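You operate a simulated robot arm through the tools that you are given. There is no shell and no other tool.

The job below is to be done with a simulated robot arm. You get a single attempt, and the scene is never put back.

Task
Test the sump float: on AUTO, lift it till the run lamp lights.
Fine: keep above the water; red knob back to OFF, then shut the sump lid. Where these are worked on the way, their far stop is far enough and under half their travel is too little: red knob, sump lid.

The check looks at the end state, three seconds after you hand in, the way a careful person would. Anything else that was tipped, shoved, dropped, spilled or broken makes it a failure. A push-on lid holds only when it is set on centred and level and pressed home; a screw cap is set on level and turned clockwise until tight.

Robot
A 7-joint arm with a three-finger gripper, fixed in place. Base frame: the origin is on the floor under the middle of its stand, x ahead of it, y to its left, z up; the work surface is at about z = 0.516. Lengths are in m, angles in rad, forces in N, time in s.
It reaches about 1.342 m from its shoulder. Its first joint turns from -2.897 to 2.897 rad. Payload 2.69 kg.
Tool frame: the origin (TCP) lies between the finger pads and is the grasp point; the fingertips stand 0.03 m ahead of it; z points along the fingers, y is the line along which they close. The gripper opens to 0.128 m; its body begins 0.117 m behind the TCP.
Orientation is that of the tool frame in the base frame, as a unit quaternion [x, y, z, w]. With the fingers straight down and closing along the base's y, the tool's x points along the base's -x, its y along +y and its z along -z.

Tools
- The arm moves only by the tool drive_tool. Its argument "motion" is text: rows parted by semicolons, each of 7 numbers parted by spaces: the shift along the tool's x, y, z in m, then the turn, a rotation vector about the tool's x, y, z in rad, then the closure, from 0 (fully open) to 1 (shut). In form: dx dy dz wx wy wz claw; .... A call has 1 to 20 rows; each row is the pose to reach, as a shift and turn from the pose commanded when the call began, along the tool's axes at that moment. Each row takes 0.2 s and may step no farther than 0.05 m and 0.15 rad from the row before; otherwise, or with a gripper value out of range, the whole call is refused. Where a pose cannot be reached the arm comes as near as it can. A force on the tool above 40 N (or 10 N above the force at the start of the call, whichever is more), or a blocked arm, ends the call early, and 0.2 s more pass. Each finger travels about 0.127 m/s and halts on what it meets, pressing with about 35 N; the grip force reading is that of the motor and also rises with nothing between the fingers. The clock runs only during rows and for 0.2 s after the last one: add rows that repeat a pose to give the fingers time. It gives the time, the measured TCP pose, the force on the tool (base axes), the opening and the grip force at its end, in the units of the frame above (readings bear some noise), with the torque about the TCP (base axes, N m) and any sound that the robot's microphone picked up.
- Cameras (640 x 400 px; columns grow to the right, rows downward): "scene" is fixed at [0.3893, 0.6467, 1.3627]; the picture's right is [-0.90, -0.44, 0.00], its down [-0.19, 0.39, -0.90] and it looks along [0.39, -0.81, -0.43] (base axes); focal length 234 px, centre (320, 200). "wrist" rides on the gripper at [0.058, 0.054, -0.131] in the tool frame; the picture's right is [-0.68, 0.74, 0.00], its down [-0.62, -0.57, -0.55] and it looks along [-0.40, -0.37, 0.84] (tool axes); focal length 234 px, centre (320, 200). There is no depth. A picture from a camera that has moved, and an enlarged one, comes with that camera's place and axes in the base frame and with its lens. The place of the scene camera against the robot may be out by one fixed shift of up to 0.018 m in any direction.
- grab_frame(camera): a new picture of that camera. It takes no simulated time.
- lift_body(by): moves the trunk up (or, below 0, down) by that many m; the arm rides with it, the base frame stays. It gives what a move gives, with no picture.
- enlarge(camera, box): a new picture of the part [left, top, right, bottom] of that camera's present view, enlarged. It takes no simulated time.
- sign_off(): hands the job in; it is judged then, once.

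Places have to be worked out from the pictures, the camera data and where the tool is seen. Open the gripper and draw the arm clear of the work before you hand the job in, unless the task says otherwise.

The tools are called after ">>>" by a JSON object that holds its "name" and its "arguments". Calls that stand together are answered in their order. drive_tool: Moves the arm, as the interface text tells. Its arguments: {"type":"object","properties":{"motion":{"type":"string"}},"required":["motion"]} The other tools are called the same way: lift_body (by) moves the trunk up or down; grab_frame (camera) takes a picture; enlarge (camera, box) takes an enlarged picture of a part of a camera's view; sign_off () hands the job in.

At the start:

```text
clock: 0.0
eef_pos: [0.6312, -0.3808, 1.3557]
ee_rot: [0.0, 1.0, 0.0, 0.0]
wrist_force: [0.3, -0.2, -1.1]
ft_torque: [0.01, -0.01, -0.01]
gripper_width: 0.128
grasp_force: 0.0
trunk travel left (down, up): [-0.15, 0.2]
```

scene: 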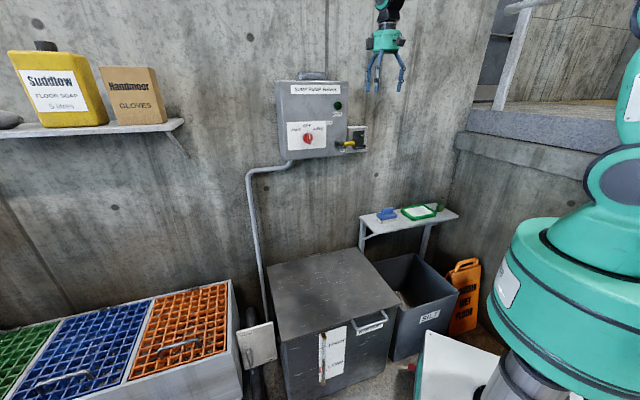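
wrist: 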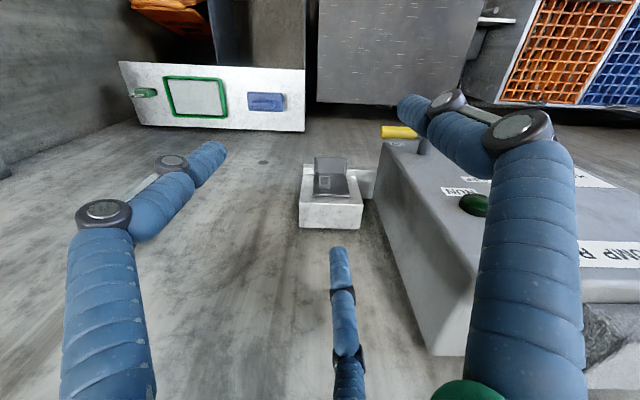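

I start by looking closely at the control panel, the sump box, and the surroundings before any motion.

>>> {"name": "enlarge", "arguments": {"camera": "scene", "box": [260, 60, 380, 170]}}

>>> {"name": "enlarge", "arguments": {"camera": "scene", "box": [220, 230, 420, 400]}}

>>> {"name": "enlarge", "arguments": {"camera": "scene", "box": [340, 180, 500, 340]}}

>>> {"name": "grab_frame", "arguments": {"camera": "wrist"}}

```text
3.64 times, centred on (320, 115) of scene
camera zoom: at [0.3893, 0.6467, 1.3627], right [-0.9, -0.44, 0.0], down [-0.19, 0.39, -0.9], along [0.39, -0.81, -0.43], focal length 852 px, centre (320, 509)
```

zoom: 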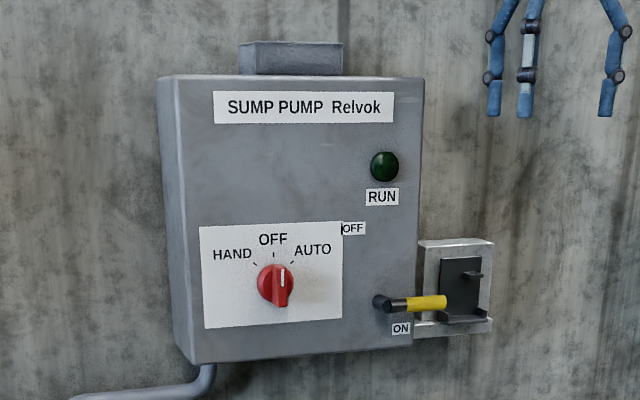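

```text
2.35 times, centred on (320, 315) of scene
camera zoom: at [0.3893, 0.6467, 1.3627], right [-0.9, -0.44, 0.0], down [-0.19, 0.39, -0.9], along [0.39, -0.81, -0.43], focal length 551 px, centre (320, -71)
```

zoom: 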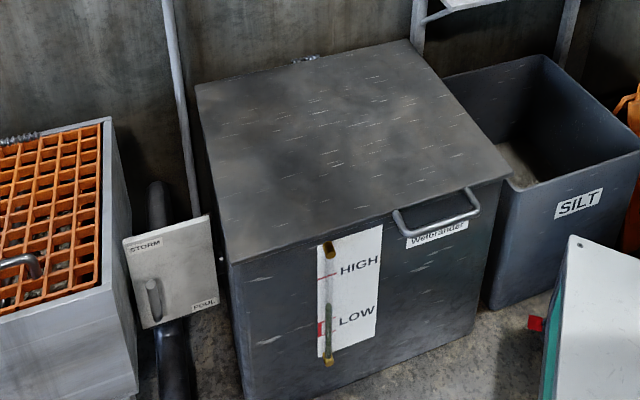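

```text
2.50 times, centred on (420, 260) of scene
camera zoom: at [0.3893, 0.6467, 1.3627], right [-0.9, -0.44, 0.0], down [-0.19, 0.39, -0.9], along [0.39, -0.81, -0.43], focal length 586 px, centre (70, 50)
```

zoom: 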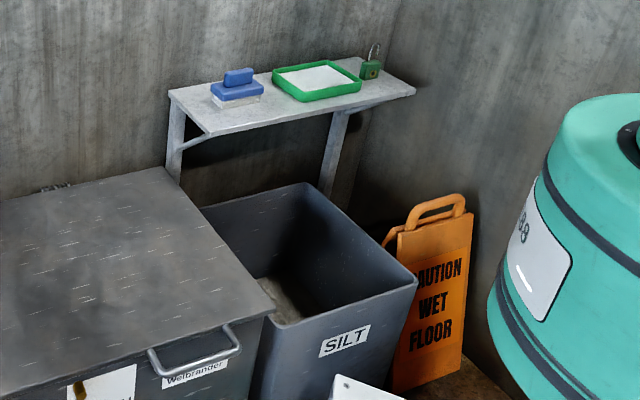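

```text
taken
camera wrist: at [0.5725, -0.3272, 1.4866], right [0.68, 0.74, 0.0], down [0.62, -0.57, 0.55], along [0.4, -0.37, -0.84], focal length 234 px, centre (320, 200)
```

wrist: 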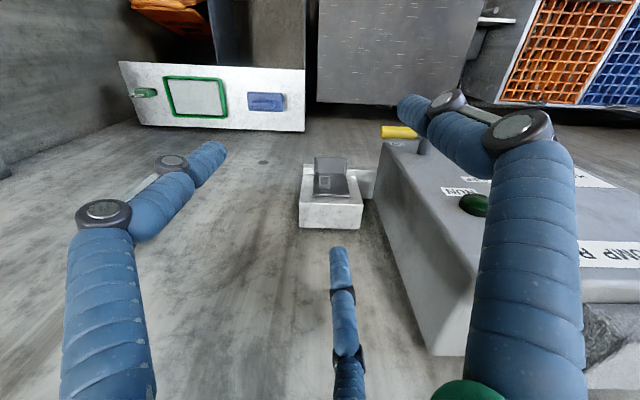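

The lamp triangulates to about (0.77, -0.30, 1.30). I'll zoom in on the wrist view to fix the panel's plane, the knob and the isolator lever.

>>> {"name": "enlarge", "arguments": {"camera": "wrist", "box": [280, 90, 640, 315]}}

>>> {"name": "enlarge", "arguments": {"camera": "wrist", "box": [300, 0, 540, 150]}}

>>> {"name": "enlarge", "arguments": {"camera": "scene", "box": [280, 300, 420, 400]}}

>>> {"name": "enlarge", "arguments": {"camera": "scene", "box": [220, 300, 300, 400]}}

>>> {"name": "enlarge", "arguments": {"camera": "scene", "box": [370, 300, 640, 400]}}

```text
1.78 times, centred on (460, 202) of wrist
camera zoom: at [0.5725, -0.3272, 1.4866], right [0.68, 0.74, 0.0], down [0.62, -0.57, 0.55], along [0.4, -0.37, -0.84], focal length 416 px, centre (71, 196)
```

zoom: 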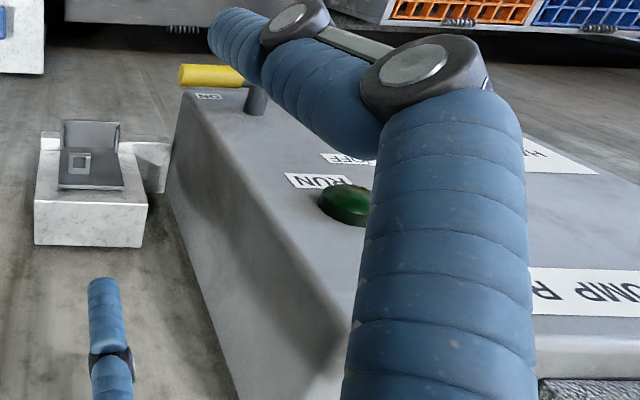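

```text
2.67 times, centred on (420, 75) of wrist
camera zoom: at [0.5725, -0.3272, 1.4866], right [0.68, 0.74, 0.0], down [0.62, -0.57, 0.55], along [0.4, -0.37, -0.84], focal length 624 px, centre (53, 533)
```

zoom: 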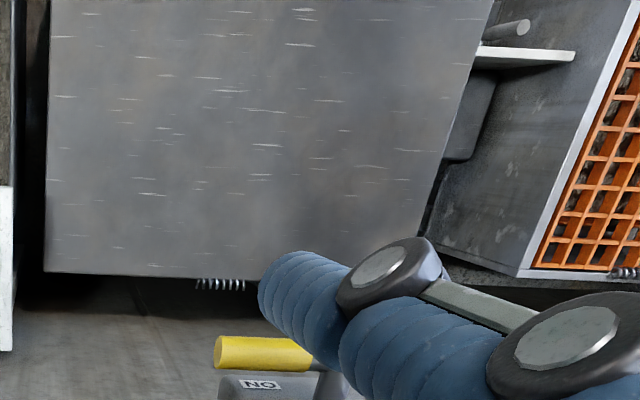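

```text
4.00 times, centred on (350, 350) of scene
camera zoom: at [0.3893, 0.6467, 1.3627], right [-0.9, -0.44, 0.0], down [-0.19, 0.39, -0.9], along [0.39, -0.81, -0.43], focal length 937 px, centre (200, -400)
```

zoom: 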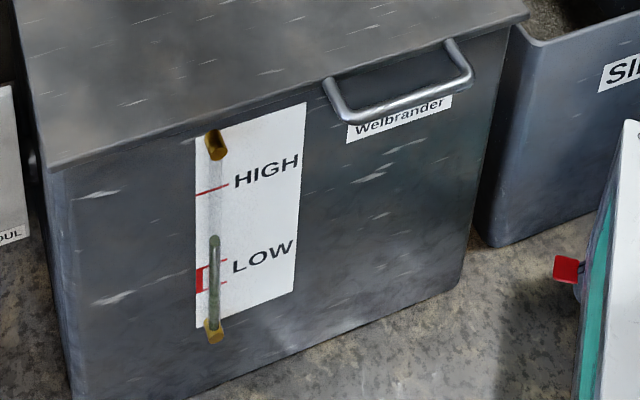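

```text
4.00 times, centred on (260, 350) of scene
camera zoom: at [0.3893, 0.6467, 1.3627], right [-0.9, -0.44, 0.0], down [-0.19, 0.39, -0.9], along [0.39, -0.81, -0.43], focal length 937 px, centre (560, -400)
```

zoom: 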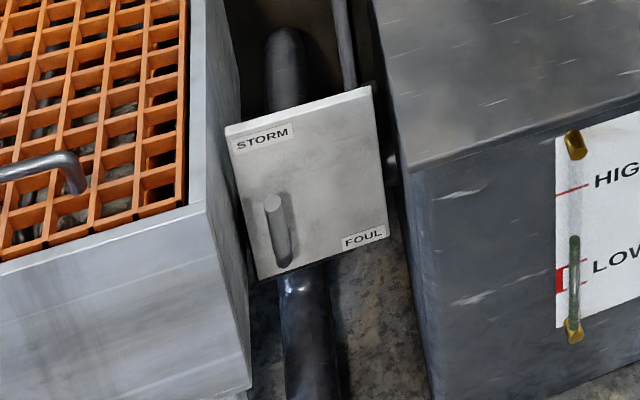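

```text
2.37 times, centred on (505, 350) of scene
camera zoom: at [0.3893, 0.6467, 1.3627], right [-0.9, -0.44, 0.0], down [-0.19, 0.39, -0.9], along [0.39, -0.81, -0.43], focal length 555 px, centre (-118, -156)
```

zoom: 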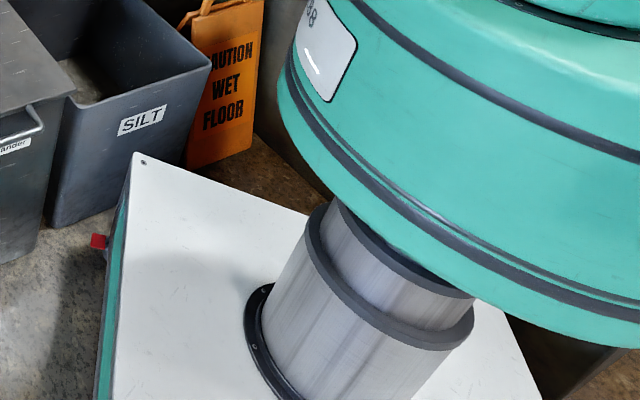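

The room sits at about 45° to the base. The wall panel's plane is near n=-0.75 along (-0.707, 0.707), the sump lid top is at z≈0.52, and its handle is at about (0.48, -0.03). Before approaching anything I'll close the fingers in free air to see how they converge.

>>> {"name": "drive_tool", "arguments": {"motion": "0 0 0 0 0 0 0.5; 0 0 0 0 0 0 1; 0 0 0 0 0 0 1; 0 0 0 0 0 0 1; 0 0 0 0 0 0 1; 0 0 0 0 0 0 1"}}

>>> {"name": "grab_frame", "arguments": {"camera": "wrist"}}

>>> {"name": "enlarge", "arguments": {"camera": "scene", "box": [330, 0, 450, 110]}}

```text
clock: 1.4
eef_pos: [0.6312, -0.382, 1.3556]
ee_rot: [0.0, 1.0, 0.0, -0.001]
wrist_force: [-0.3, 0.3, -0.1]
ft_torque: [-0.02, 0.03, -0.01]
gripper_width: 0.0019
grasp_force: 31.4
trunk travel left (down, up): [-0.15, 0.2]
```

```text
taken
camera wrist: at [0.5725, -0.3272, 1.4866], right [0.68, 0.74, 0.0], down [0.62, -0.57, 0.55], along [0.4, -0.37, -0.84], focal length 234 px, centre (320, 200)
```

wrist: 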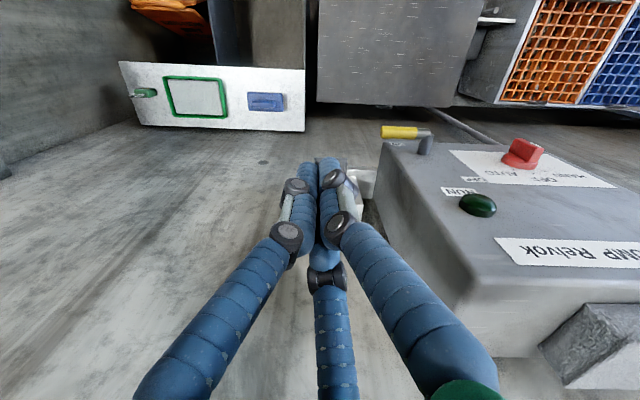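

```text
3.64 times, centred on (390, 55) of scene
camera zoom: at [0.3893, 0.6467, 1.3627], right [-0.9, -0.44, 0.0], down [-0.19, 0.39, -0.9], along [0.39, -0.81, -0.43], focal length 852 px, centre (66, 727)
```

zoom: 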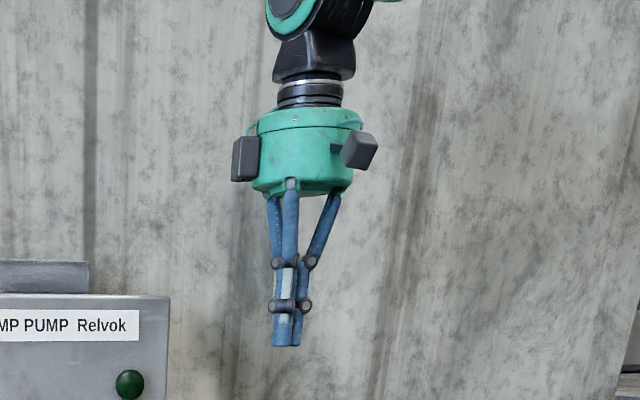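

Closing is centric: one finger at +y meets two at -y. The knob is now unobstructed in the wrist view, so I'll enlarge it.

>>> {"name": "enlarge", "arguments": {"camera": "wrist", "box": [430, 120, 640, 250]}}

>>> {"name": "enlarge", "arguments": {"camera": "scene", "box": [285, 115, 333, 155]}}

>>> {"name": "enlarge", "arguments": {"camera": "scene", "box": [325, 115, 373, 155]}}

```text
3.05 times, centred on (535, 185) of wrist
camera zoom: at [0.5725, -0.3272, 1.4866], right [0.68, 0.74, 0.0], down [0.62, -0.57, 0.55], along [0.4, -0.37, -0.84], focal length 714 px, centre (-335, 246)
```

zoom: 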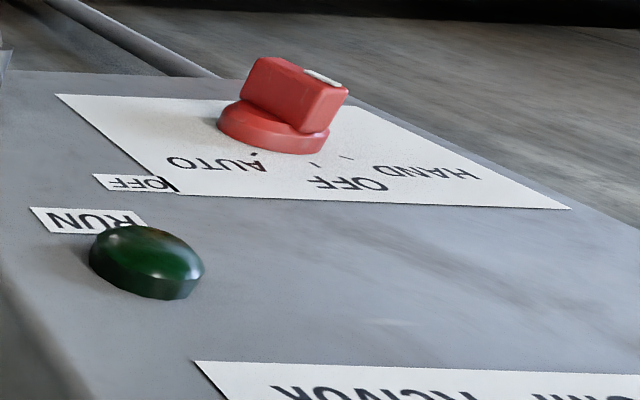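

```text
10.00 times, centred on (309, 135) of scene
camera zoom: at [0.3893, 0.6467, 1.3627], right [-0.9, -0.44, 0.0], down [-0.19, 0.39, -0.9], along [0.39, -0.81, -0.43], focal length 2342 px, centre (430, 850)
```

zoom: 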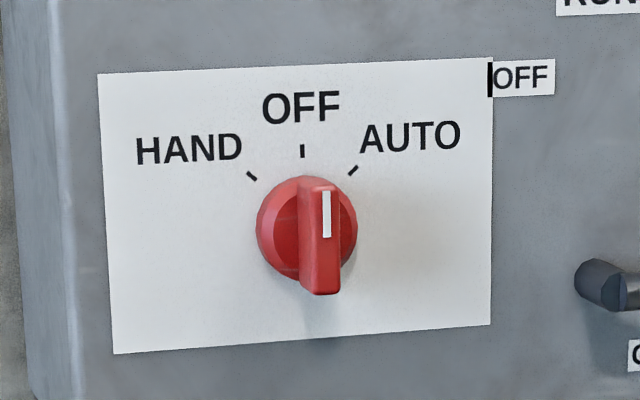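

```text
10.00 times, centred on (349, 135) of scene
camera zoom: at [0.3893, 0.6467, 1.3627], right [-0.9, -0.44, 0.0], down [-0.19, 0.39, -0.9], along [0.39, -0.81, -0.43], focal length 2342 px, centre (30, 850)
```

zoom: 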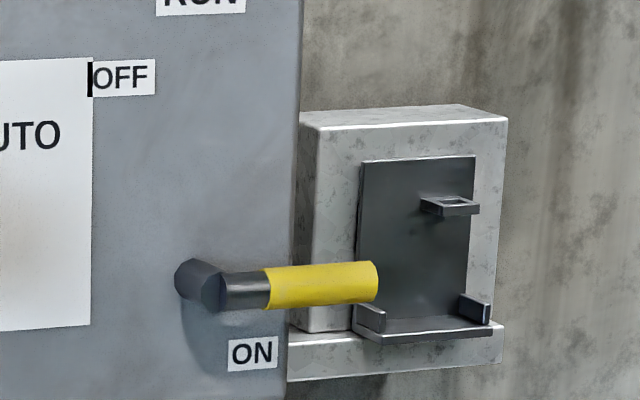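

The knob marker points at OFF, the isolator lever is at ON, and the knob disc triangulates to about (0.859, -0.211, 1.18). I'll back away from the wall and swing the tool to face the panel (tool z along (0.707, -0.707, 0)), stopping about 0.16 m short of the knob.

>>> {"name": "drive_tool", "arguments": {"motion": "-0.0098 0.0234 0.0088 0.0511 -0.1236 0.0511 0.7; -0.0195 0.0468 0.0177 0.1022 -0.2471 0.1022 0.5; -0.0293 0.0703 0.0265 0.1533 -0.3707 0.1533 0.5; -0.0390 0.0937 0.0353 0.2044 -0.4942 0.2044 0.5; -0.0488 0.1171 0.0442 0.2555 -0.6178 0.2555 0.5; -0.0585 0.1405 0.0530 0.3067 -0.7413 0.3067 0.5; -0.0683 0.1639 0.0618 0.3578 -0.8649 0.3578 0.5; -0.0780 0.1873 0.0707 0.4089 -0.9884 0.4089 0.5; -0.0878 0.2108 0.0795 0.4600 -1.1120 0.4600 0.5; -0.0975 0.2342 0.0883 0.5111 -1.2355 0.5111 0.5; -0.1073 0.2576 0.0972 0.5622 -1.3591 0.5622 0.5; -0.1170 0.2810 0.1060 0.6133 -1.4826 0.6133 0.5; -0.1170 0.2810 0.1060 0.6133 -1.4826 0.6133 0.5"}}

>>> {"name": "grab_frame", "arguments": {"camera": "wrist"}}

>>> {"name": "grab_frame", "arguments": {"camera": "scene"}}

```text
clock: 4.2
eef_pos: [0.7499, -0.1002, 1.2494]
ee_rot: [0.27, 0.653, -0.271, 0.654]
wrist_force: [0.6, 0.5, -0.4]
ft_torque: [-0.03, -0.05, -0.05]
gripper_width: 0.0639
grasp_force: 0.1
trunk travel left (down, up): [-0.15, 0.2]
```

```text
taken
camera wrist: at [0.6932, 0.0306, 1.1896], right [0.52, 0.52, 0.68], down [-0.79, -0.01, 0.61], along [0.33, -0.85, 0.41], focal length 234 px, centre (320, 200)
```

wrist: 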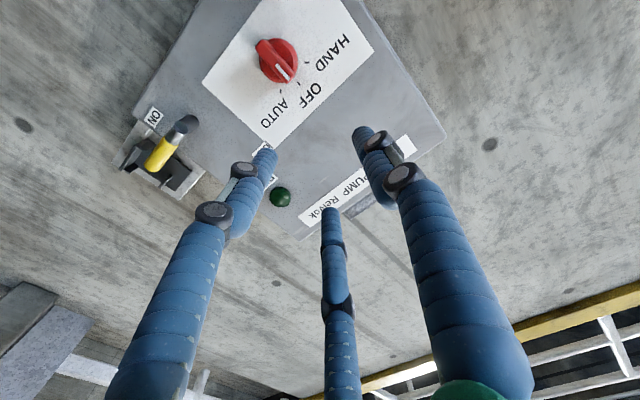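

```text
taken
```

scene: 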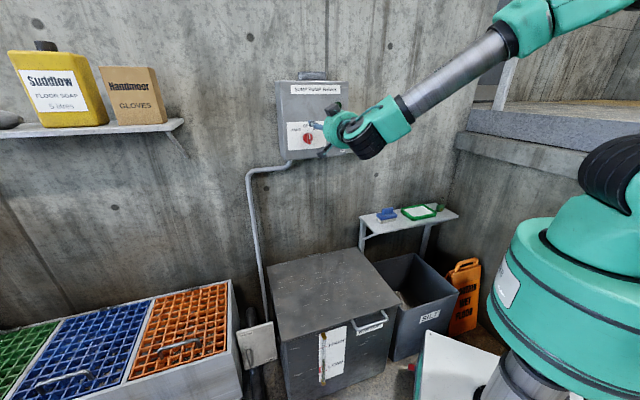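

The tool faces the panel, and the wrist view shows the knob clearly. I'll zoom to refine its position and the panel plane.

>>> {"name": "enlarge", "arguments": {"camera": "wrist", "box": [220, 10, 364, 100]}}

>>> {"name": "enlarge", "arguments": {"camera": "wrist", "box": [100, 0, 460, 225]}}

```text
4.44 times, centred on (292, 55) of wrist
camera zoom: at [0.6932, 0.0306, 1.1896], right [0.52, 0.52, 0.68], down [-0.79, -0.01, 0.61], along [0.33, -0.85, 0.41], focal length 1041 px, centre (444, 844)
```

zoom: 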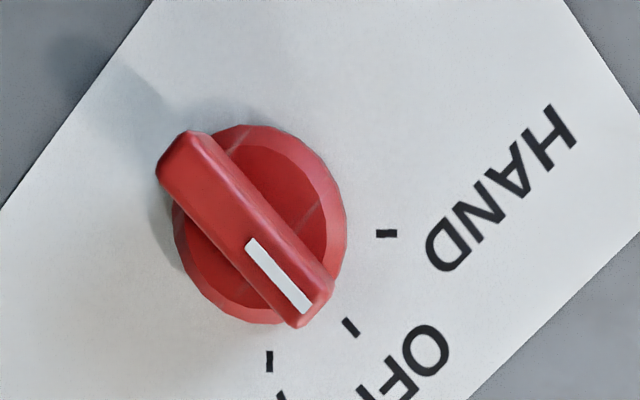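

```text
1.78 times, centred on (280, 112) of wrist
camera zoom: at [0.6932, 0.0306, 1.1896], right [0.52, 0.52, 0.68], down [-0.79, -0.01, 0.61], along [0.33, -0.85, 0.41], focal length 416 px, centre (391, 356)
```

zoom: 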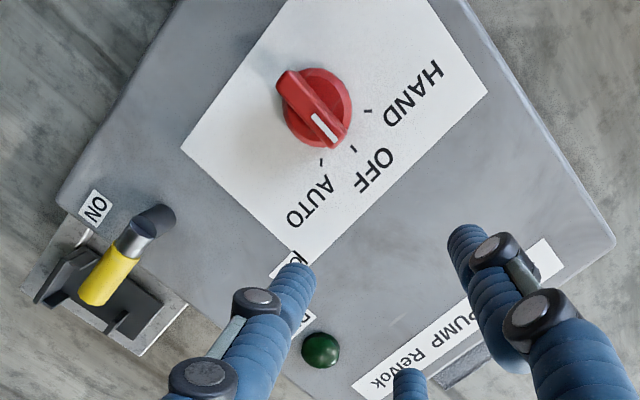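

Two wrist views agree that the knob axis is at u=0.4717, z=1.1676, the panel face at n=-0.766 and the bar front at n≈-0.735 (u along (0.707, 0.707), n along (-0.707, 0.707)). I'll align the tool with that axis and come forward until the fingertips are just short of the bar.

>>> {"name": "drive_tool", "arguments": {"motion": "0.04 0.006 0 0 0 0 0.5; 0.0815 0.0127 0 0 0 0 0.5; 0.0815 0.0127 0.03 0 0 0 0.5; 0.0815 0.0127 0.06 0 0 0 0.5; 0.0815 0.0127 0.085 0 0 0 0.5; 0.0815 0.0127 0.085 0 0 0 0.5"}}

>>> {"name": "grab_frame", "arguments": {"camera": "wrist"}}

>>> {"name": "enlarge", "arguments": {"camera": "scene", "box": [270, 70, 400, 170]}}

```text
clock: 5.6
eef_pos: [0.8196, -0.1519, 1.1679]
ee_rot: [0.27, 0.654, -0.27, 0.653]
wrist_force: [0.0, 0.7, -0.5]
ft_torque: [0.01, -0.04, 0.01]
gripper_width: 0.0638
grasp_force: 0.2
trunk travel left (down, up): [-0.15, 0.2]
```

```text
taken
camera wrist: at [0.7639, -0.0212, 1.1085], right [0.52, 0.52, 0.68], down [-0.79, -0.01, 0.62], along [0.33, -0.85, 0.4], focal length 234 px, centre (320, 200)
```

wrist: 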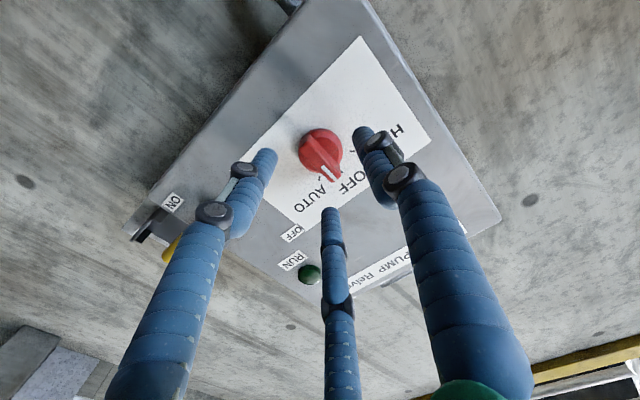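

```text
4.00 times, centred on (335, 120) of scene
camera zoom: at [0.3893, 0.6467, 1.3627], right [-0.9, -0.44, 0.0], down [-0.19, 0.39, -0.9], along [0.39, -0.81, -0.43], focal length 937 px, centre (260, 520)
```

zoom: 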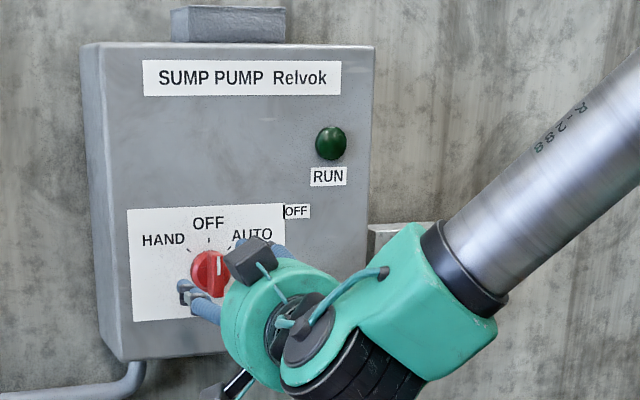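

The TCP is on the knob axis (u=0.472, n=-0.687, z=1.168). I'll advance 0.038 m so the fingertips flank the bar, then close on it.

>>> {"name": "drive_tool", "arguments": {"motion": "0 0 0.013 0 0 0 0.5; 0 0 0.026 0 0 0 0.5; 0 0 0.038 0 0 0 0.5; 0 0 0.038 0 0 0 0.5; 0 0 0.038 0 0 0 0.75; 0 0 0.038 0 0 0 1; 0 0 0.038 0 0 0 1; 0 0 0.038 0 0 0 1; 0 0 0.038 0 0 0 1"}}

>>> {"name": "grab_frame", "arguments": {"camera": "wrist"}}

>>> {"name": "enlarge", "arguments": {"camera": "scene", "box": [270, 70, 400, 170]}}

```text
clock: 7.2
eef_pos: [0.843, -0.1835, 1.1675]
ee_rot: [0.272, 0.653, -0.272, 0.653]
wrist_force: [-12.6, -5.0, 2.0]
ft_torque: [-0.79, -0.83, 0.0]
gripper_width: 0.0216
grasp_force: 44.5
trunk travel left (down, up): [-0.15, 0.2]
stopped in row 7: the force on the tool passed its limit at 41 N (the readings are from after the stop); the commanded pose is now the measured one
```

```text
taken
camera wrist: at [0.7875, -0.0525, 1.1088], right [0.52, 0.52, 0.68], down [-0.79, -0.01, 0.62], along [0.32, -0.86, 0.4], focal length 234 px, centre (320, 200)
```

wrist: 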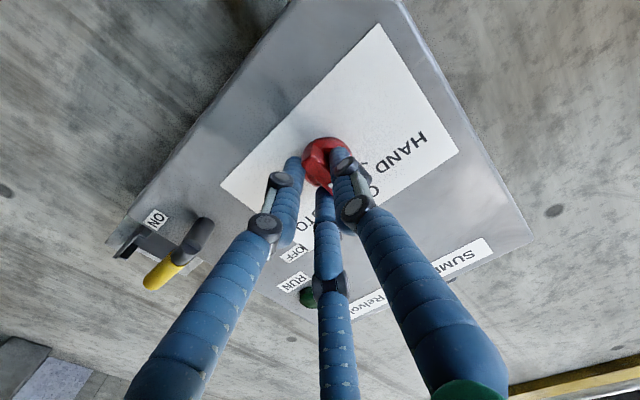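

```text
4.00 times, centred on (335, 120) of scene
camera zoom: at [0.3893, 0.6467, 1.3627], right [-0.9, -0.44, 0.0], down [-0.19, 0.39, -0.9], along [0.39, -0.81, -0.43], focal length 937 px, centre (260, 520)
```

zoom: 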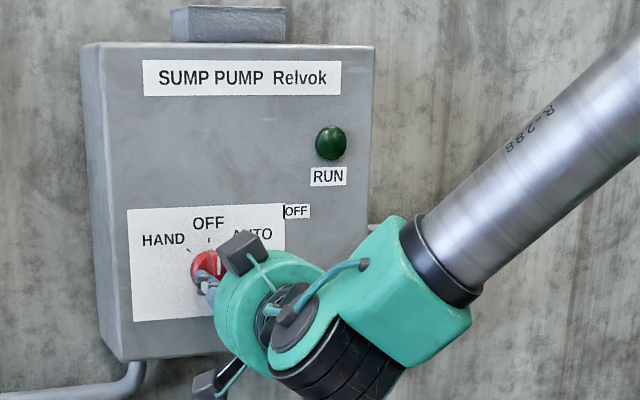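

The bar is gripped (opening 0.022 m) and the lamp is still dark, as expected. I'll turn clockwise about the knob axis (+z of the tool) toward AUTO in small steps.

>>> {"name": "drive_tool", "arguments": {"motion": "0.0007 0 0 0 0 0.13 1; 0.0014 0.0002 0 0 0 0.26 1; 0.0021 0.0004 0 0 0 0.39 1; 0.0027 0.0007 0 0 0 0.52 1; 0.0033 0.0011 0 0 0 0.65 1; 0.0038 0.0016 0 0 0 0.785 1; 0.0038 0.0016 0 0 0 0.785 1"}}

>>> {"name": "grab_frame", "arguments": {"camera": "wrist"}}

>>> {"name": "enlarge", "arguments": {"camera": "scene", "box": [270, 70, 400, 170]}}

```text
clock: 8.3
eef_pos: [0.8441, -0.1824, 1.1655]
ee_rot: [0.453, 0.548, -0.081, 0.698]
wrist_force: [-20.0, -0.1, 4.0]
ft_torque: [-1.38, -1.46, -0.61]
gripper_width: 0.0219
grasp_force: 45.4
out of reach, approached as far as the arm can: row 5
trunk travel left (down, up): [-0.15, 0.2]
stopped in row 5: the force on the tool passed its limit at 58 N (the readings are from after the stop); the commanded pose is now the measured one
```

```text
taken
camera wrist: at [0.8078, -0.0338, 1.1467], right [0.19, 0.17, 0.97], down [-0.96, -0.17, 0.22], along [0.2, -0.97, 0.13], focal length 234 px, centre (320, 200)
```

wrist: 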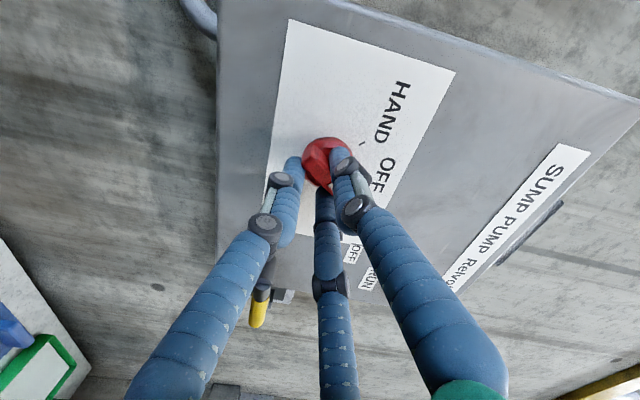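

```text
4.00 times, centred on (335, 120) of scene
camera zoom: at [0.3893, 0.6467, 1.3627], right [-0.9, -0.44, 0.0], down [-0.19, 0.39, -0.9], along [0.39, -0.81, -0.43], focal length 937 px, centre (260, 520)
```

zoom: 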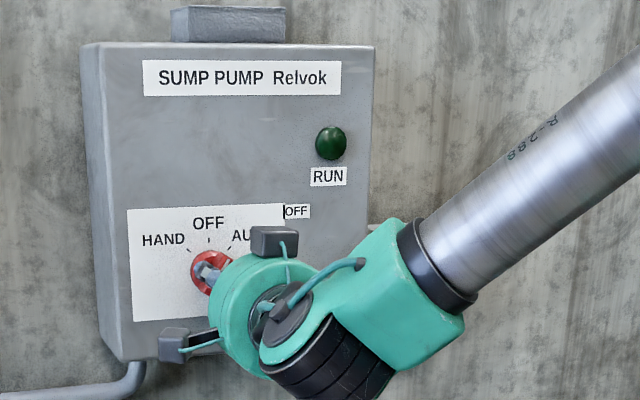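

The tool turned about 33° and then hit an arm-reach limit. I'll release, back off and see how far the knob followed.

>>> {"name": "drive_tool", "arguments": {"motion": "0 0 0 0 0 0 0.7; 0 0 0 0 0 0 0.5; 0 0 0 0 0 0 0.5; 0 0 -0.02 0 0 0 0.5; 0 0 -0.05 0 0 0 0.5; 0 0 -0.08 0 0 0 0.5; 0 0 -0.08 0 0 0 0.5"}}

>>> {"name": "grab_frame", "arguments": {"camera": "wrist"}}

>>> {"name": "enlarge", "arguments": {"camera": "scene", "box": [270, 70, 400, 170]}}

```text
clock: 9.9
eef_pos: [0.7897, -0.1238, 1.1668]
ee_rot: [0.453, 0.551, -0.084, 0.696]
wrist_force: [0.0, 0.5, 0.5]
ft_torque: [0.03, -0.01, -0.01]
gripper_width: 0.0641
grasp_force: 0.1
trunk travel left (down, up): [-0.15, 0.2]
```

```text
taken
camera wrist: at [0.7531, 0.0242, 1.1484], right [0.2, 0.17, 0.97], down [-0.96, -0.16, 0.22], along [0.2, -0.97, 0.13], focal length 234 px, centre (320, 200)
```

wrist: 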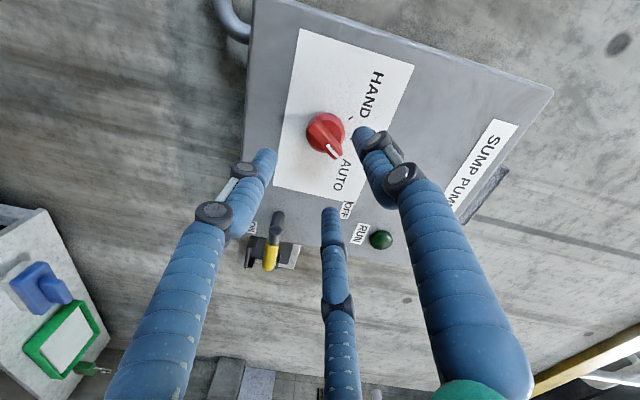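

```text
4.00 times, centred on (335, 120) of scene
camera zoom: at [0.3893, 0.6467, 1.3627], right [-0.9, -0.44, 0.0], down [-0.19, 0.39, -0.9], along [0.39, -0.81, -0.43], focal length 937 px, centre (260, 520)
```

zoom: 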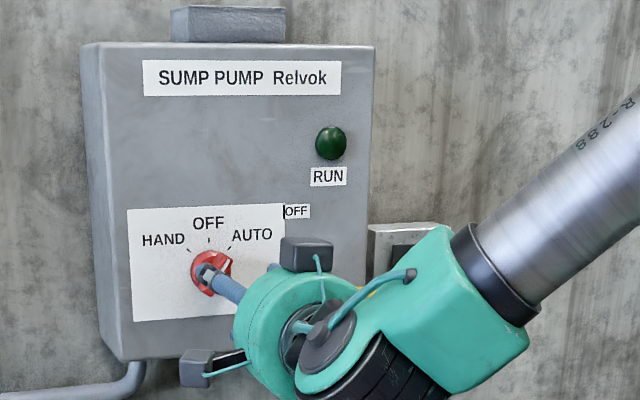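

>>> {"name": "enlarge", "arguments": {"camera": "wrist", "box": [270, 80, 398, 160]}}

>>> {"name": "enlarge", "arguments": {"camera": "scene", "box": [285, 115, 333, 155]}}

```text
5.00 times, centred on (334, 120) of wrist
camera zoom: at [0.7531, 0.0242, 1.1484], right [0.2, 0.17, 0.97], down [-0.96, -0.16, 0.22], along [0.2, -0.97, 0.13], focal length 1171 px, centre (250, 600)
```

zoom: 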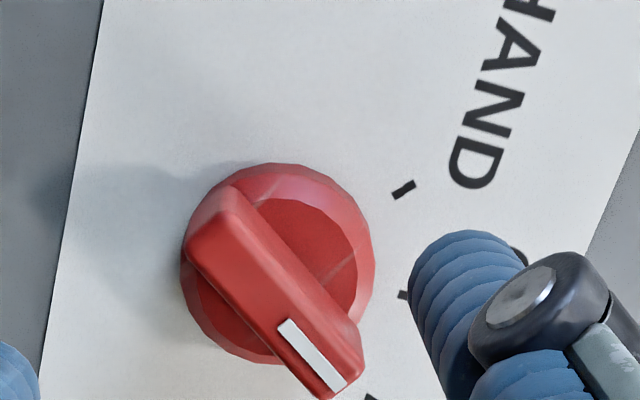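

```text
10.00 times, centred on (309, 135) of scene
camera zoom: at [0.3893, 0.6467, 1.3627], right [-0.9, -0.44, 0.0], down [-0.19, 0.39, -0.9], along [0.39, -0.81, -0.43], focal length 2342 px, centre (430, 850)
```

zoom: 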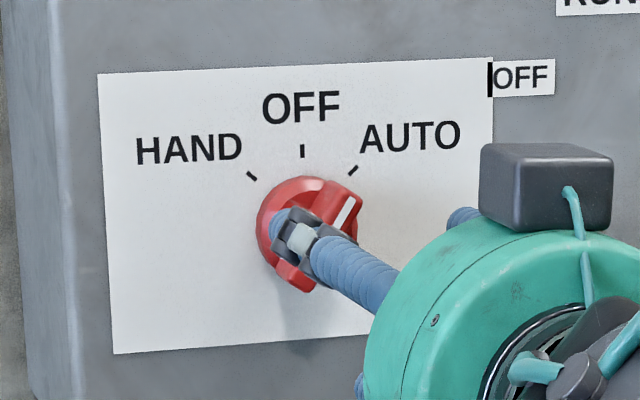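

The knob followed to about 33°, short of the AUTO tick. Turning the tool back 60° gives the same finger-to-bar geometry with joint room to spare, so I'll do that here clear of the panel.

>>> {"name": "drive_tool", "arguments": {"motion": "0 0 0 0 0 -0.149 0.5; 0 0 0 0 0 -0.298 0.5; 0 0 0 0 0 -0.447 0.5; 0 0 0 0 0 -0.596 0.5; 0 0 0 0 0 -0.745 0.5; 0 0 0 0 0 -0.894 0.5; 0 0 0 0 0 -1.043 0.5; 0 0 0 0 0 -1.043 0.5"}}

>>> {"name": "grab_frame", "arguments": {"camera": "wrist"}}

>>> {"name": "enlarge", "arguments": {"camera": "scene", "box": [285, 115, 333, 155]}}

```text
clock: 11.7
eef_pos: [0.7903, -0.1231, 1.1655]
ee_rot: [0.119, 0.702, -0.418, 0.564]
wrist_force: [0.4, -0.8, 0.0]
ft_torque: [0.01, -0.02, 0.03]
gripper_width: 0.064
grasp_force: 0.1
trunk travel left (down, up): [-0.15, 0.2]
```

```text
taken
camera wrist: at [0.7133, -0.0132, 1.0903], right [0.7, 0.67, 0.27], down [-0.53, 0.23, 0.81], along [0.48, -0.71, 0.52], focal length 234 px, centre (320, 200)
```

wrist: 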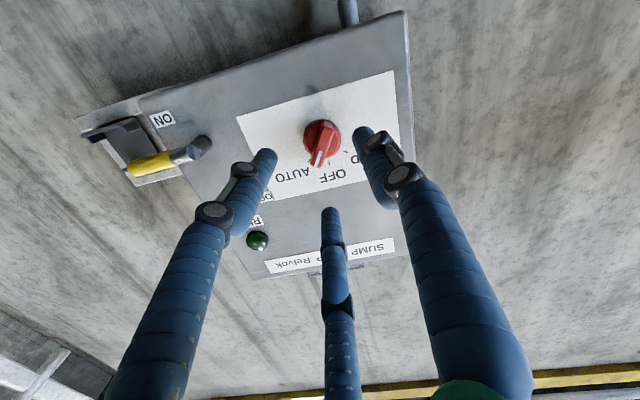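

```text
10.00 times, centred on (309, 135) of scene
camera zoom: at [0.3893, 0.6467, 1.3627], right [-0.9, -0.44, 0.0], down [-0.19, 0.39, -0.9], along [0.39, -0.81, -0.43], focal length 2342 px, centre (430, 850)
```

zoom: 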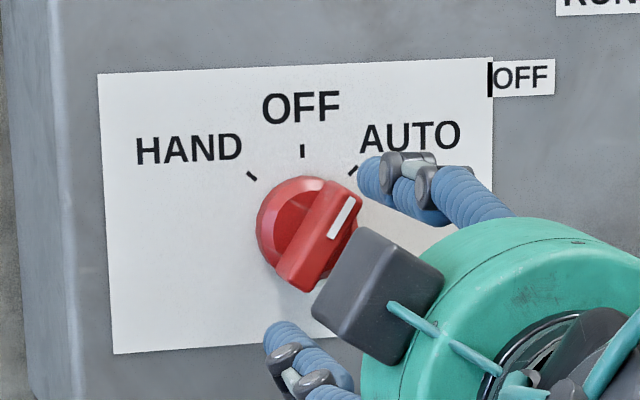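

The bar is exposed between the fingers. I'll advance 0.079 m with a small centring correction and close on it.

>>> {"name": "drive_tool", "arguments": {"motion": "-0.0034 0 0.02 0 0 0 0.5; -0.0034 0 0.045 0 0 0 0.5; -0.0034 0 0.065 0 0 0 0.5; -0.0034 0 0.079 0 0 0 0.5; -0.0034 0 0.079 0 0 0 0.5; -0.0034 0 0.079 0 0 0 0.7; -0.0034 0 0.079 0 0 0 0.85; -0.0034 0 0.079 0 0 0 0.85; -0.0034 0 0.079 0 0 0 0.88"}}

>>> {"name": "grab_frame", "arguments": {"camera": "wrist"}}

>>> {"name": "enlarge", "arguments": {"camera": "scene", "box": [285, 115, 333, 155]}}

```text
clock: 13.8
eef_pos: [0.8484, -0.1766, 1.1714]
ee_rot: [0.118, 0.701, -0.416, 0.568]
wrist_force: [1.7, 3.9, 2.1]
ft_torque: [0.53, 0.5, 1.0]
gripper_width: 0.0218
grasp_force: 45.3
trunk travel left (down, up): [-0.15, 0.2]
stopped in row 9: the force on the tool passed its limit at 41 N (the readings are from after the stop); the commanded pose is now the measured one
```

```text
taken
camera wrist: at [0.7714, -0.0664, 1.096], right [0.69, 0.67, 0.27], down [-0.54, 0.23, 0.81], along [0.48, -0.71, 0.52], focal length 234 px, centre (320, 200)
```

wrist: 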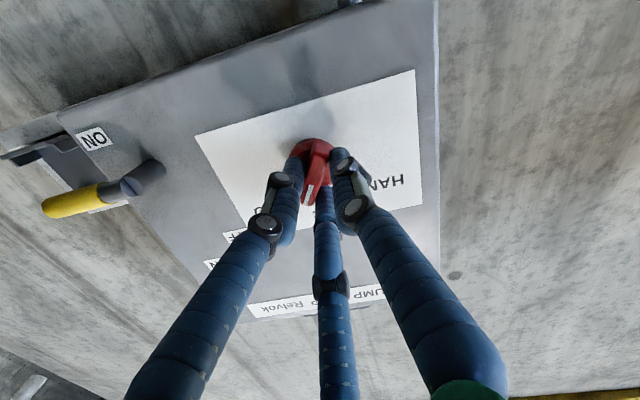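

```text
10.00 times, centred on (309, 135) of scene
camera zoom: at [0.3893, 0.6467, 1.3627], right [-0.9, -0.44, 0.0], down [-0.19, 0.39, -0.9], along [0.39, -0.81, -0.43], focal length 2342 px, centre (430, 850)
```

zoom: 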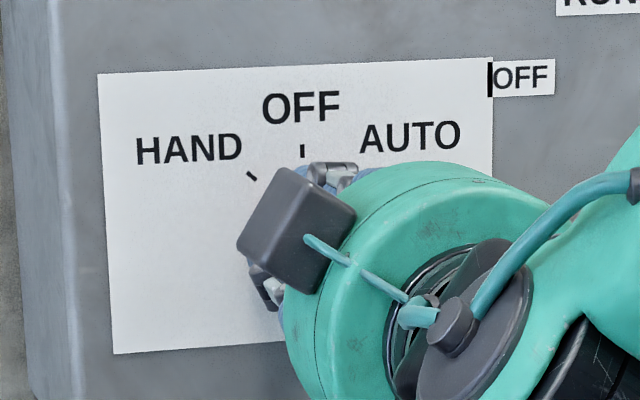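

Gripped again, with the lamp still dark. I'll turn clockwise the remaining way to the AUTO stop.

>>> {"name": "drive_tool", "arguments": {"motion": "0 -0.0005 0 0 0 0.08 0.9; 0 -0.0008 0 0 0 0.16 0.9; 0 -0.0012 0 0 0 0.22 0.9; 0 -0.0014 0 0 0 0.27 0.9; 0 -0.0014 0 0 0 0.27 0.9"}}

>>> {"name": "grab_frame", "arguments": {"camera": "wrist"}}

```text
clock: 15.0
eef_pos: [0.8483, -0.1776, 1.1738]
ee_rot: [0.211, 0.678, -0.336, 0.619]
wrist_force: [14.5, 19.6, 5.3]
ft_torque: [-0.44, 0.24, 0.72]
gripper_width: 0.0233
grasp_force: 7.7
trunk travel left (down, up): [-0.15, 0.2]
```

```text
taken
camera wrist: at [0.7853, -0.0532, 1.1062], right [0.62, 0.59, 0.52], down [-0.69, 0.09, 0.72], along [0.38, -0.8, 0.46], focal length 234 px, centre (320, 200)
```

wrist: 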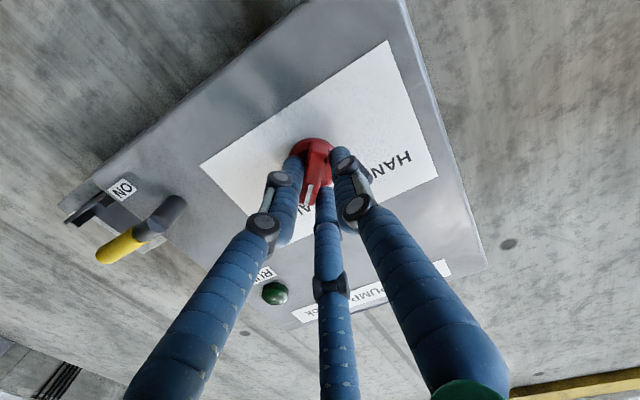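

The tool turned about 0.26 rad with forces that suggest the knob reached its stop. I'll release, back off and look.

>>> {"name": "drive_tool", "arguments": {"motion": "0 0 0 0 0 0 0.7; 0 0 0 0 0 0 0.5; 0 0 0 0 0 0 0.5; 0 0 -0.02 0 0 0 0.5; 0 0 -0.05 0 0 0 0.5; 0 0 -0.09 0 0 0 0.5; 0 0 -0.12 0 0 0 0.5; 0 0 -0.12 0 0 0 0.5"}}

>>> {"name": "grab_frame", "arguments": {"camera": "wrist"}}

>>> {"name": "enlarge", "arguments": {"camera": "scene", "box": [285, 115, 333, 155]}}

>>> {"name": "enlarge", "arguments": {"camera": "wrist", "box": [250, 60, 410, 160]}}

```text
clock: 16.8
eef_pos: [0.7642, -0.0881, 1.1744]
ee_rot: [0.213, 0.677, -0.337, 0.619]
wrist_force: [0.3, 0.6, 0.3]
ft_torque: [0.02, -0.01, 0.0]
gripper_width: 0.064
grasp_force: 0.0
trunk travel left (down, up): [-0.15, 0.2]
```

```text
taken
camera wrist: at [0.701, 0.0348, 1.1075], right [0.62, 0.59, 0.52], down [-0.69, 0.09, 0.72], along [0.38, -0.8, 0.46], focal length 234 px, centre (320, 200)
```

wrist: 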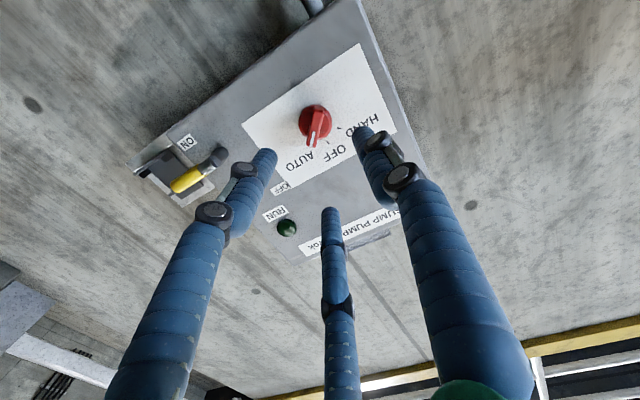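

```text
10.00 times, centred on (309, 135) of scene
camera zoom: at [0.3893, 0.6467, 1.3627], right [-0.9, -0.44, 0.0], down [-0.19, 0.39, -0.9], along [0.39, -0.81, -0.43], focal length 2342 px, centre (430, 850)
```

zoom: 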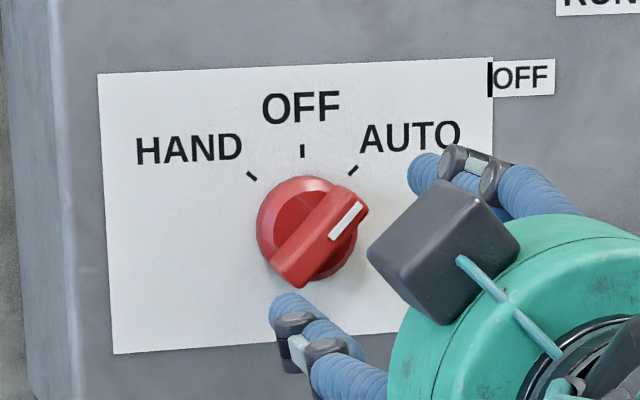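

```text
4.00 times, centred on (330, 110) of wrist
camera zoom: at [0.701, 0.0348, 1.1075], right [0.62, 0.59, 0.52], down [-0.69, 0.09, 0.72], along [0.38, -0.8, 0.46], focal length 937 px, centre (280, 560)
```

zoom: 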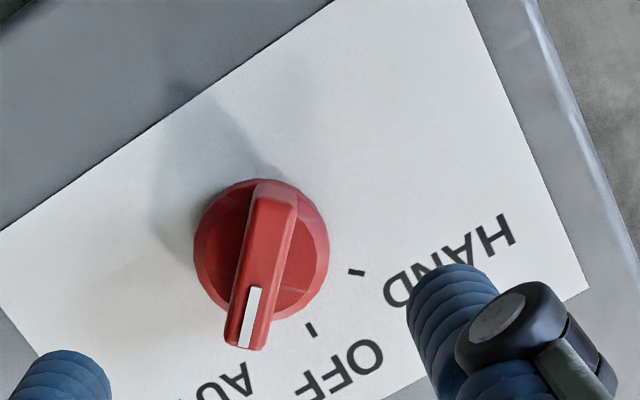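

The marker now points at AUTO. Next is the sump lid: I'll swing away from the wall to a spot above and in front of its handle, tool nearly down with x along -u and y along +n, and look at the handle.

>>> {"name": "drive_tool", "arguments": {"motion": "0.0353 -0.0051 -0.0228 -0.0784 0.0629 -0.0926 0.5; 0.0705 -0.0103 -0.0457 -0.1569 0.1258 -0.1852 0.5; 0.1058 -0.0154 -0.0685 -0.2353 0.1886 -0.2778 0.5; 0.1410 -0.0205 -0.0914 -0.3138 0.2515 -0.3704 0.5; 0.1763 -0.0257 -0.1142 -0.3922 0.3144 -0.4630 0.5; 0.2115 -0.0308 -0.1370 -0.4706 0.3773 -0.5556 0.5; 0.2468 -0.0359 -0.1599 -0.5491 0.4402 -0.6482 0.5; 0.2820 -0.0410 -0.1827 -0.6275 0.5030 -0.7408 0.5; 0.3173 -0.0462 -0.2056 -0.7060 0.5659 -0.8334 0.5; 0.3525 -0.0513 -0.2284 -0.7844 0.6288 -0.9260 0.5; 0.3878 -0.0564 -0.2512 -0.8628 0.6917 -1.0186 0.5; 0.4230 -0.0616 -0.2741 -0.9413 0.7546 -1.1112 0.5; 0.4583 -0.0667 -0.2969 -1.0197 0.8174 -1.2038 0.5; 0.4583 -0.0667 -0.2969 -1.0197 0.8174 -1.2038 0.5"}}

>>> {"name": "grab_frame", "arguments": {"camera": "wrist"}}

>>> {"name": "grab_frame", "arguments": {"camera": "scene"}}

```text
clock: 19.8
eef_pos: [0.4433, 0.0164, 0.7382]
ee_rot: [-0.378, 0.909, -0.16, 0.065]
wrist_force: [0.5, 0.1, 0.4]
ft_torque: [-0.01, 0.03, -0.01]
gripper_width: 0.0641
grasp_force: 0.1
trunk travel left (down, up): [-0.15, 0.2]
```

```text
taken
camera wrist: at [0.3335, 0.0419, 0.8425], right [-0.01, 0.97, -0.25], down [0.68, 0.19, 0.71], along [0.73, -0.16, -0.66], focal length 234 px, centre (320, 200)
```

wrist: 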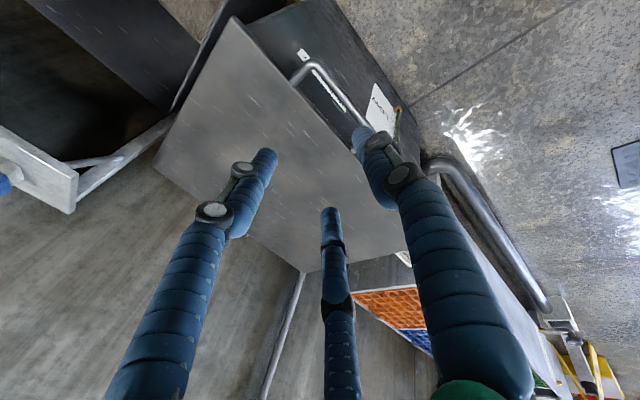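

```text
taken
```

scene: 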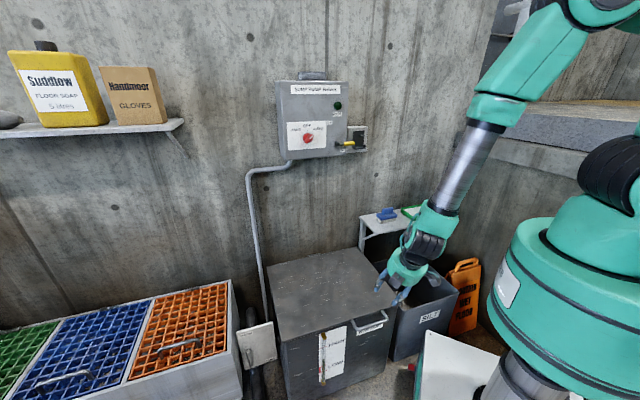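

The handle is visible at the top of the wrist view. I'll enlarge it to measure the bar and the gap to the lid.

>>> {"name": "enlarge", "arguments": {"camera": "wrist", "box": [270, 40, 430, 140]}}

>>> {"name": "enlarge", "arguments": {"camera": "wrist", "box": [140, 0, 460, 200]}}

>>> {"name": "enlarge", "arguments": {"camera": "scene", "box": [330, 230, 450, 350]}}

```text
4.00 times, centred on (350, 90) of wrist
camera zoom: at [0.3335, 0.0419, 0.8425], right [-0.01, 0.97, -0.25], down [0.68, 0.19, 0.71], along [0.73, -0.16, -0.66], focal length 937 px, centre (200, 640)
```

zoom: 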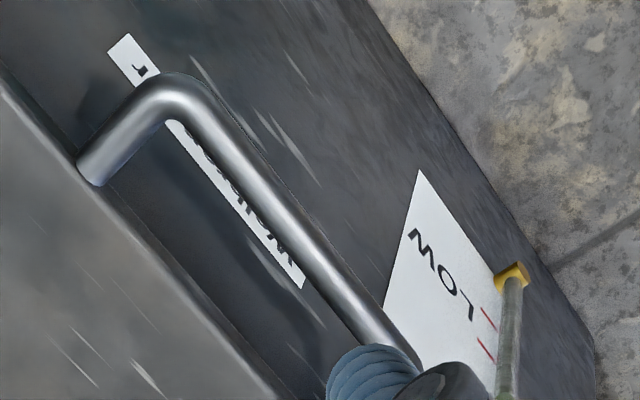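

```text
2.00 times, centred on (300, 100) of wrist
camera zoom: at [0.3335, 0.0419, 0.8425], right [-0.01, 0.97, -0.25], down [0.68, 0.19, 0.71], along [0.73, -0.16, -0.66], focal length 468 px, centre (360, 400)
```

zoom: 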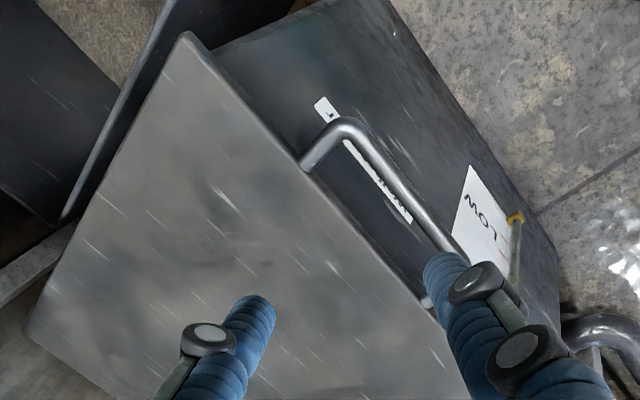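

```text
3.33 times, centred on (390, 290) of scene
camera zoom: at [0.3893, 0.6467, 1.3627], right [-0.9, -0.44, 0.0], down [-0.19, 0.39, -0.9], along [0.39, -0.81, -0.43], focal length 781 px, centre (87, -100)
```

zoom: 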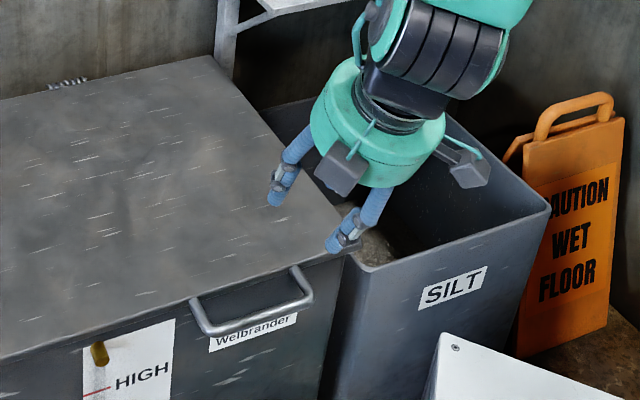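

From the wrist and scene views, the bar runs u=0.27 to 0.405 at n≈-0.354, z≈0.488, diameter about 15 mm, with a gap of about 36 mm to the lid edge. I'll set the tool vertical above the bar with fingertips at z≈0.55 and check alignment before going down.

>>> {"name": "drive_tool", "arguments": {"motion": "-0.0032 0.0006 0.0419 -0.0873 0 0 0.53; -0.0065 0.0012 0.0838 -0.1745 0 0 0.53; -0.0097 0.0017 0.1256 -0.2618 0 0 0.53; -0.0129 0.0023 0.1675 -0.349 0 0 0.53; -0.0129 0.0023 0.1675 -0.349 0 0 0.53"}}

>>> {"name": "grab_frame", "arguments": {"camera": "wrist"}}

>>> {"name": "enlarge", "arguments": {"camera": "scene", "box": [330, 250, 430, 350]}}

```text
clock: 21.0
eef_pos: [0.4888, -0.0144, 0.579]
ee_rot: [-0.383, 0.924, 0.002, -0.003]
wrist_force: [-3.2, 0.1, -2.9]
ft_torque: [0.01, -0.41, -0.03]
gripper_width: 0.0602
grasp_force: 0.1
trunk travel left (down, up): [-0.15, 0.2]
```

```text
taken
camera wrist: at [0.4099, -0.0175, 0.7108], right [-0.04, 1.0, 0.0], down [0.84, 0.04, 0.54], along [0.54, 0.02, -0.84], focal length 234 px, centre (320, 200)
```

wrist: 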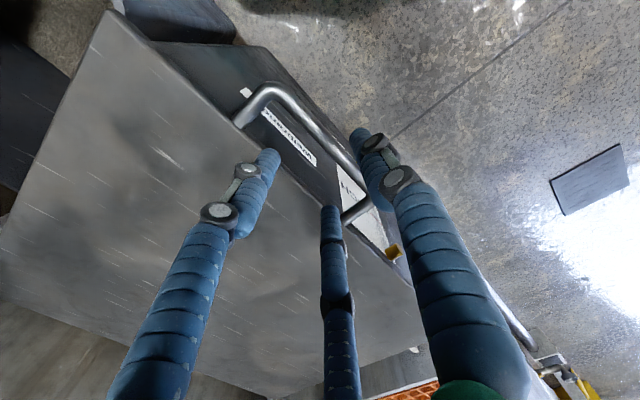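

```text
4.00 times, centred on (380, 300) of scene
camera zoom: at [0.3893, 0.6467, 1.3627], right [-0.9, -0.44, 0.0], down [-0.19, 0.39, -0.9], along [0.39, -0.81, -0.43], focal length 937 px, centre (80, -200)
```

zoom: 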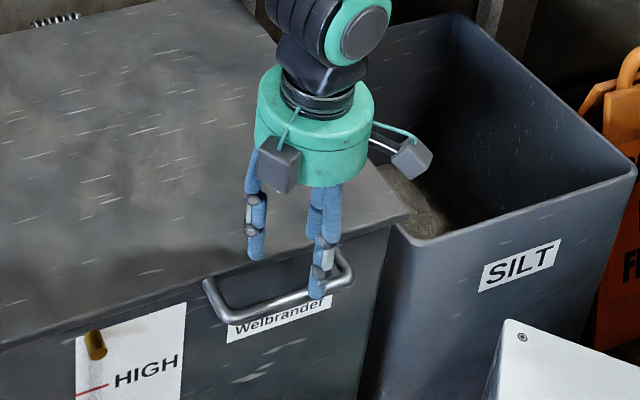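

The readings show a small force (about 4 N), so I'll re-check that, and zoom in to verify where the fingertips sit relative to the bar.

>>> {"name": "enlarge", "arguments": {"camera": "wrist", "box": [220, 70, 420, 270]}}

>>> {"name": "drive_tool", "arguments": {"motion": "0 0 0 0 0 0 0.53; 0 0 0 0 0 0 0.53"}}

```text
2.00 times, centred on (320, 170) of wrist
camera zoom: at [0.4099, -0.0175, 0.7108], right [-0.04, 1.0, 0.0], down [0.84, 0.04, 0.54], along [0.54, 0.02, -0.84], focal length 468 px, centre (320, 260)
```

zoom: 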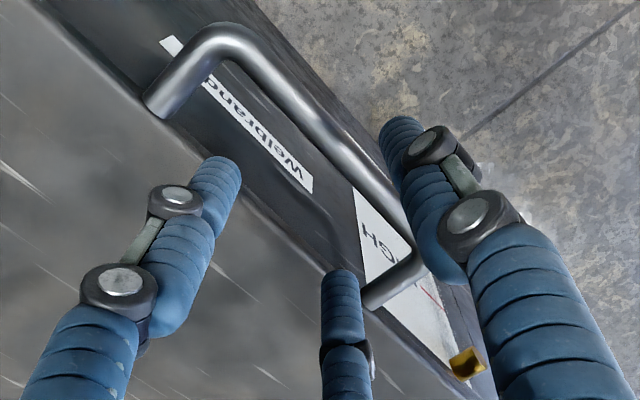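

```text
clock: 21.6
eef_pos: [0.491, -0.0136, 0.5815]
ee_rot: [-0.383, 0.924, 0.0, -0.002]
wrist_force: [-0.2, -0.8, 0.1]
ft_torque: [0.01, 0.0, -0.02]
gripper_width: 0.0601
grasp_force: 0.1
trunk travel left (down, up): [-0.15, 0.2]
```

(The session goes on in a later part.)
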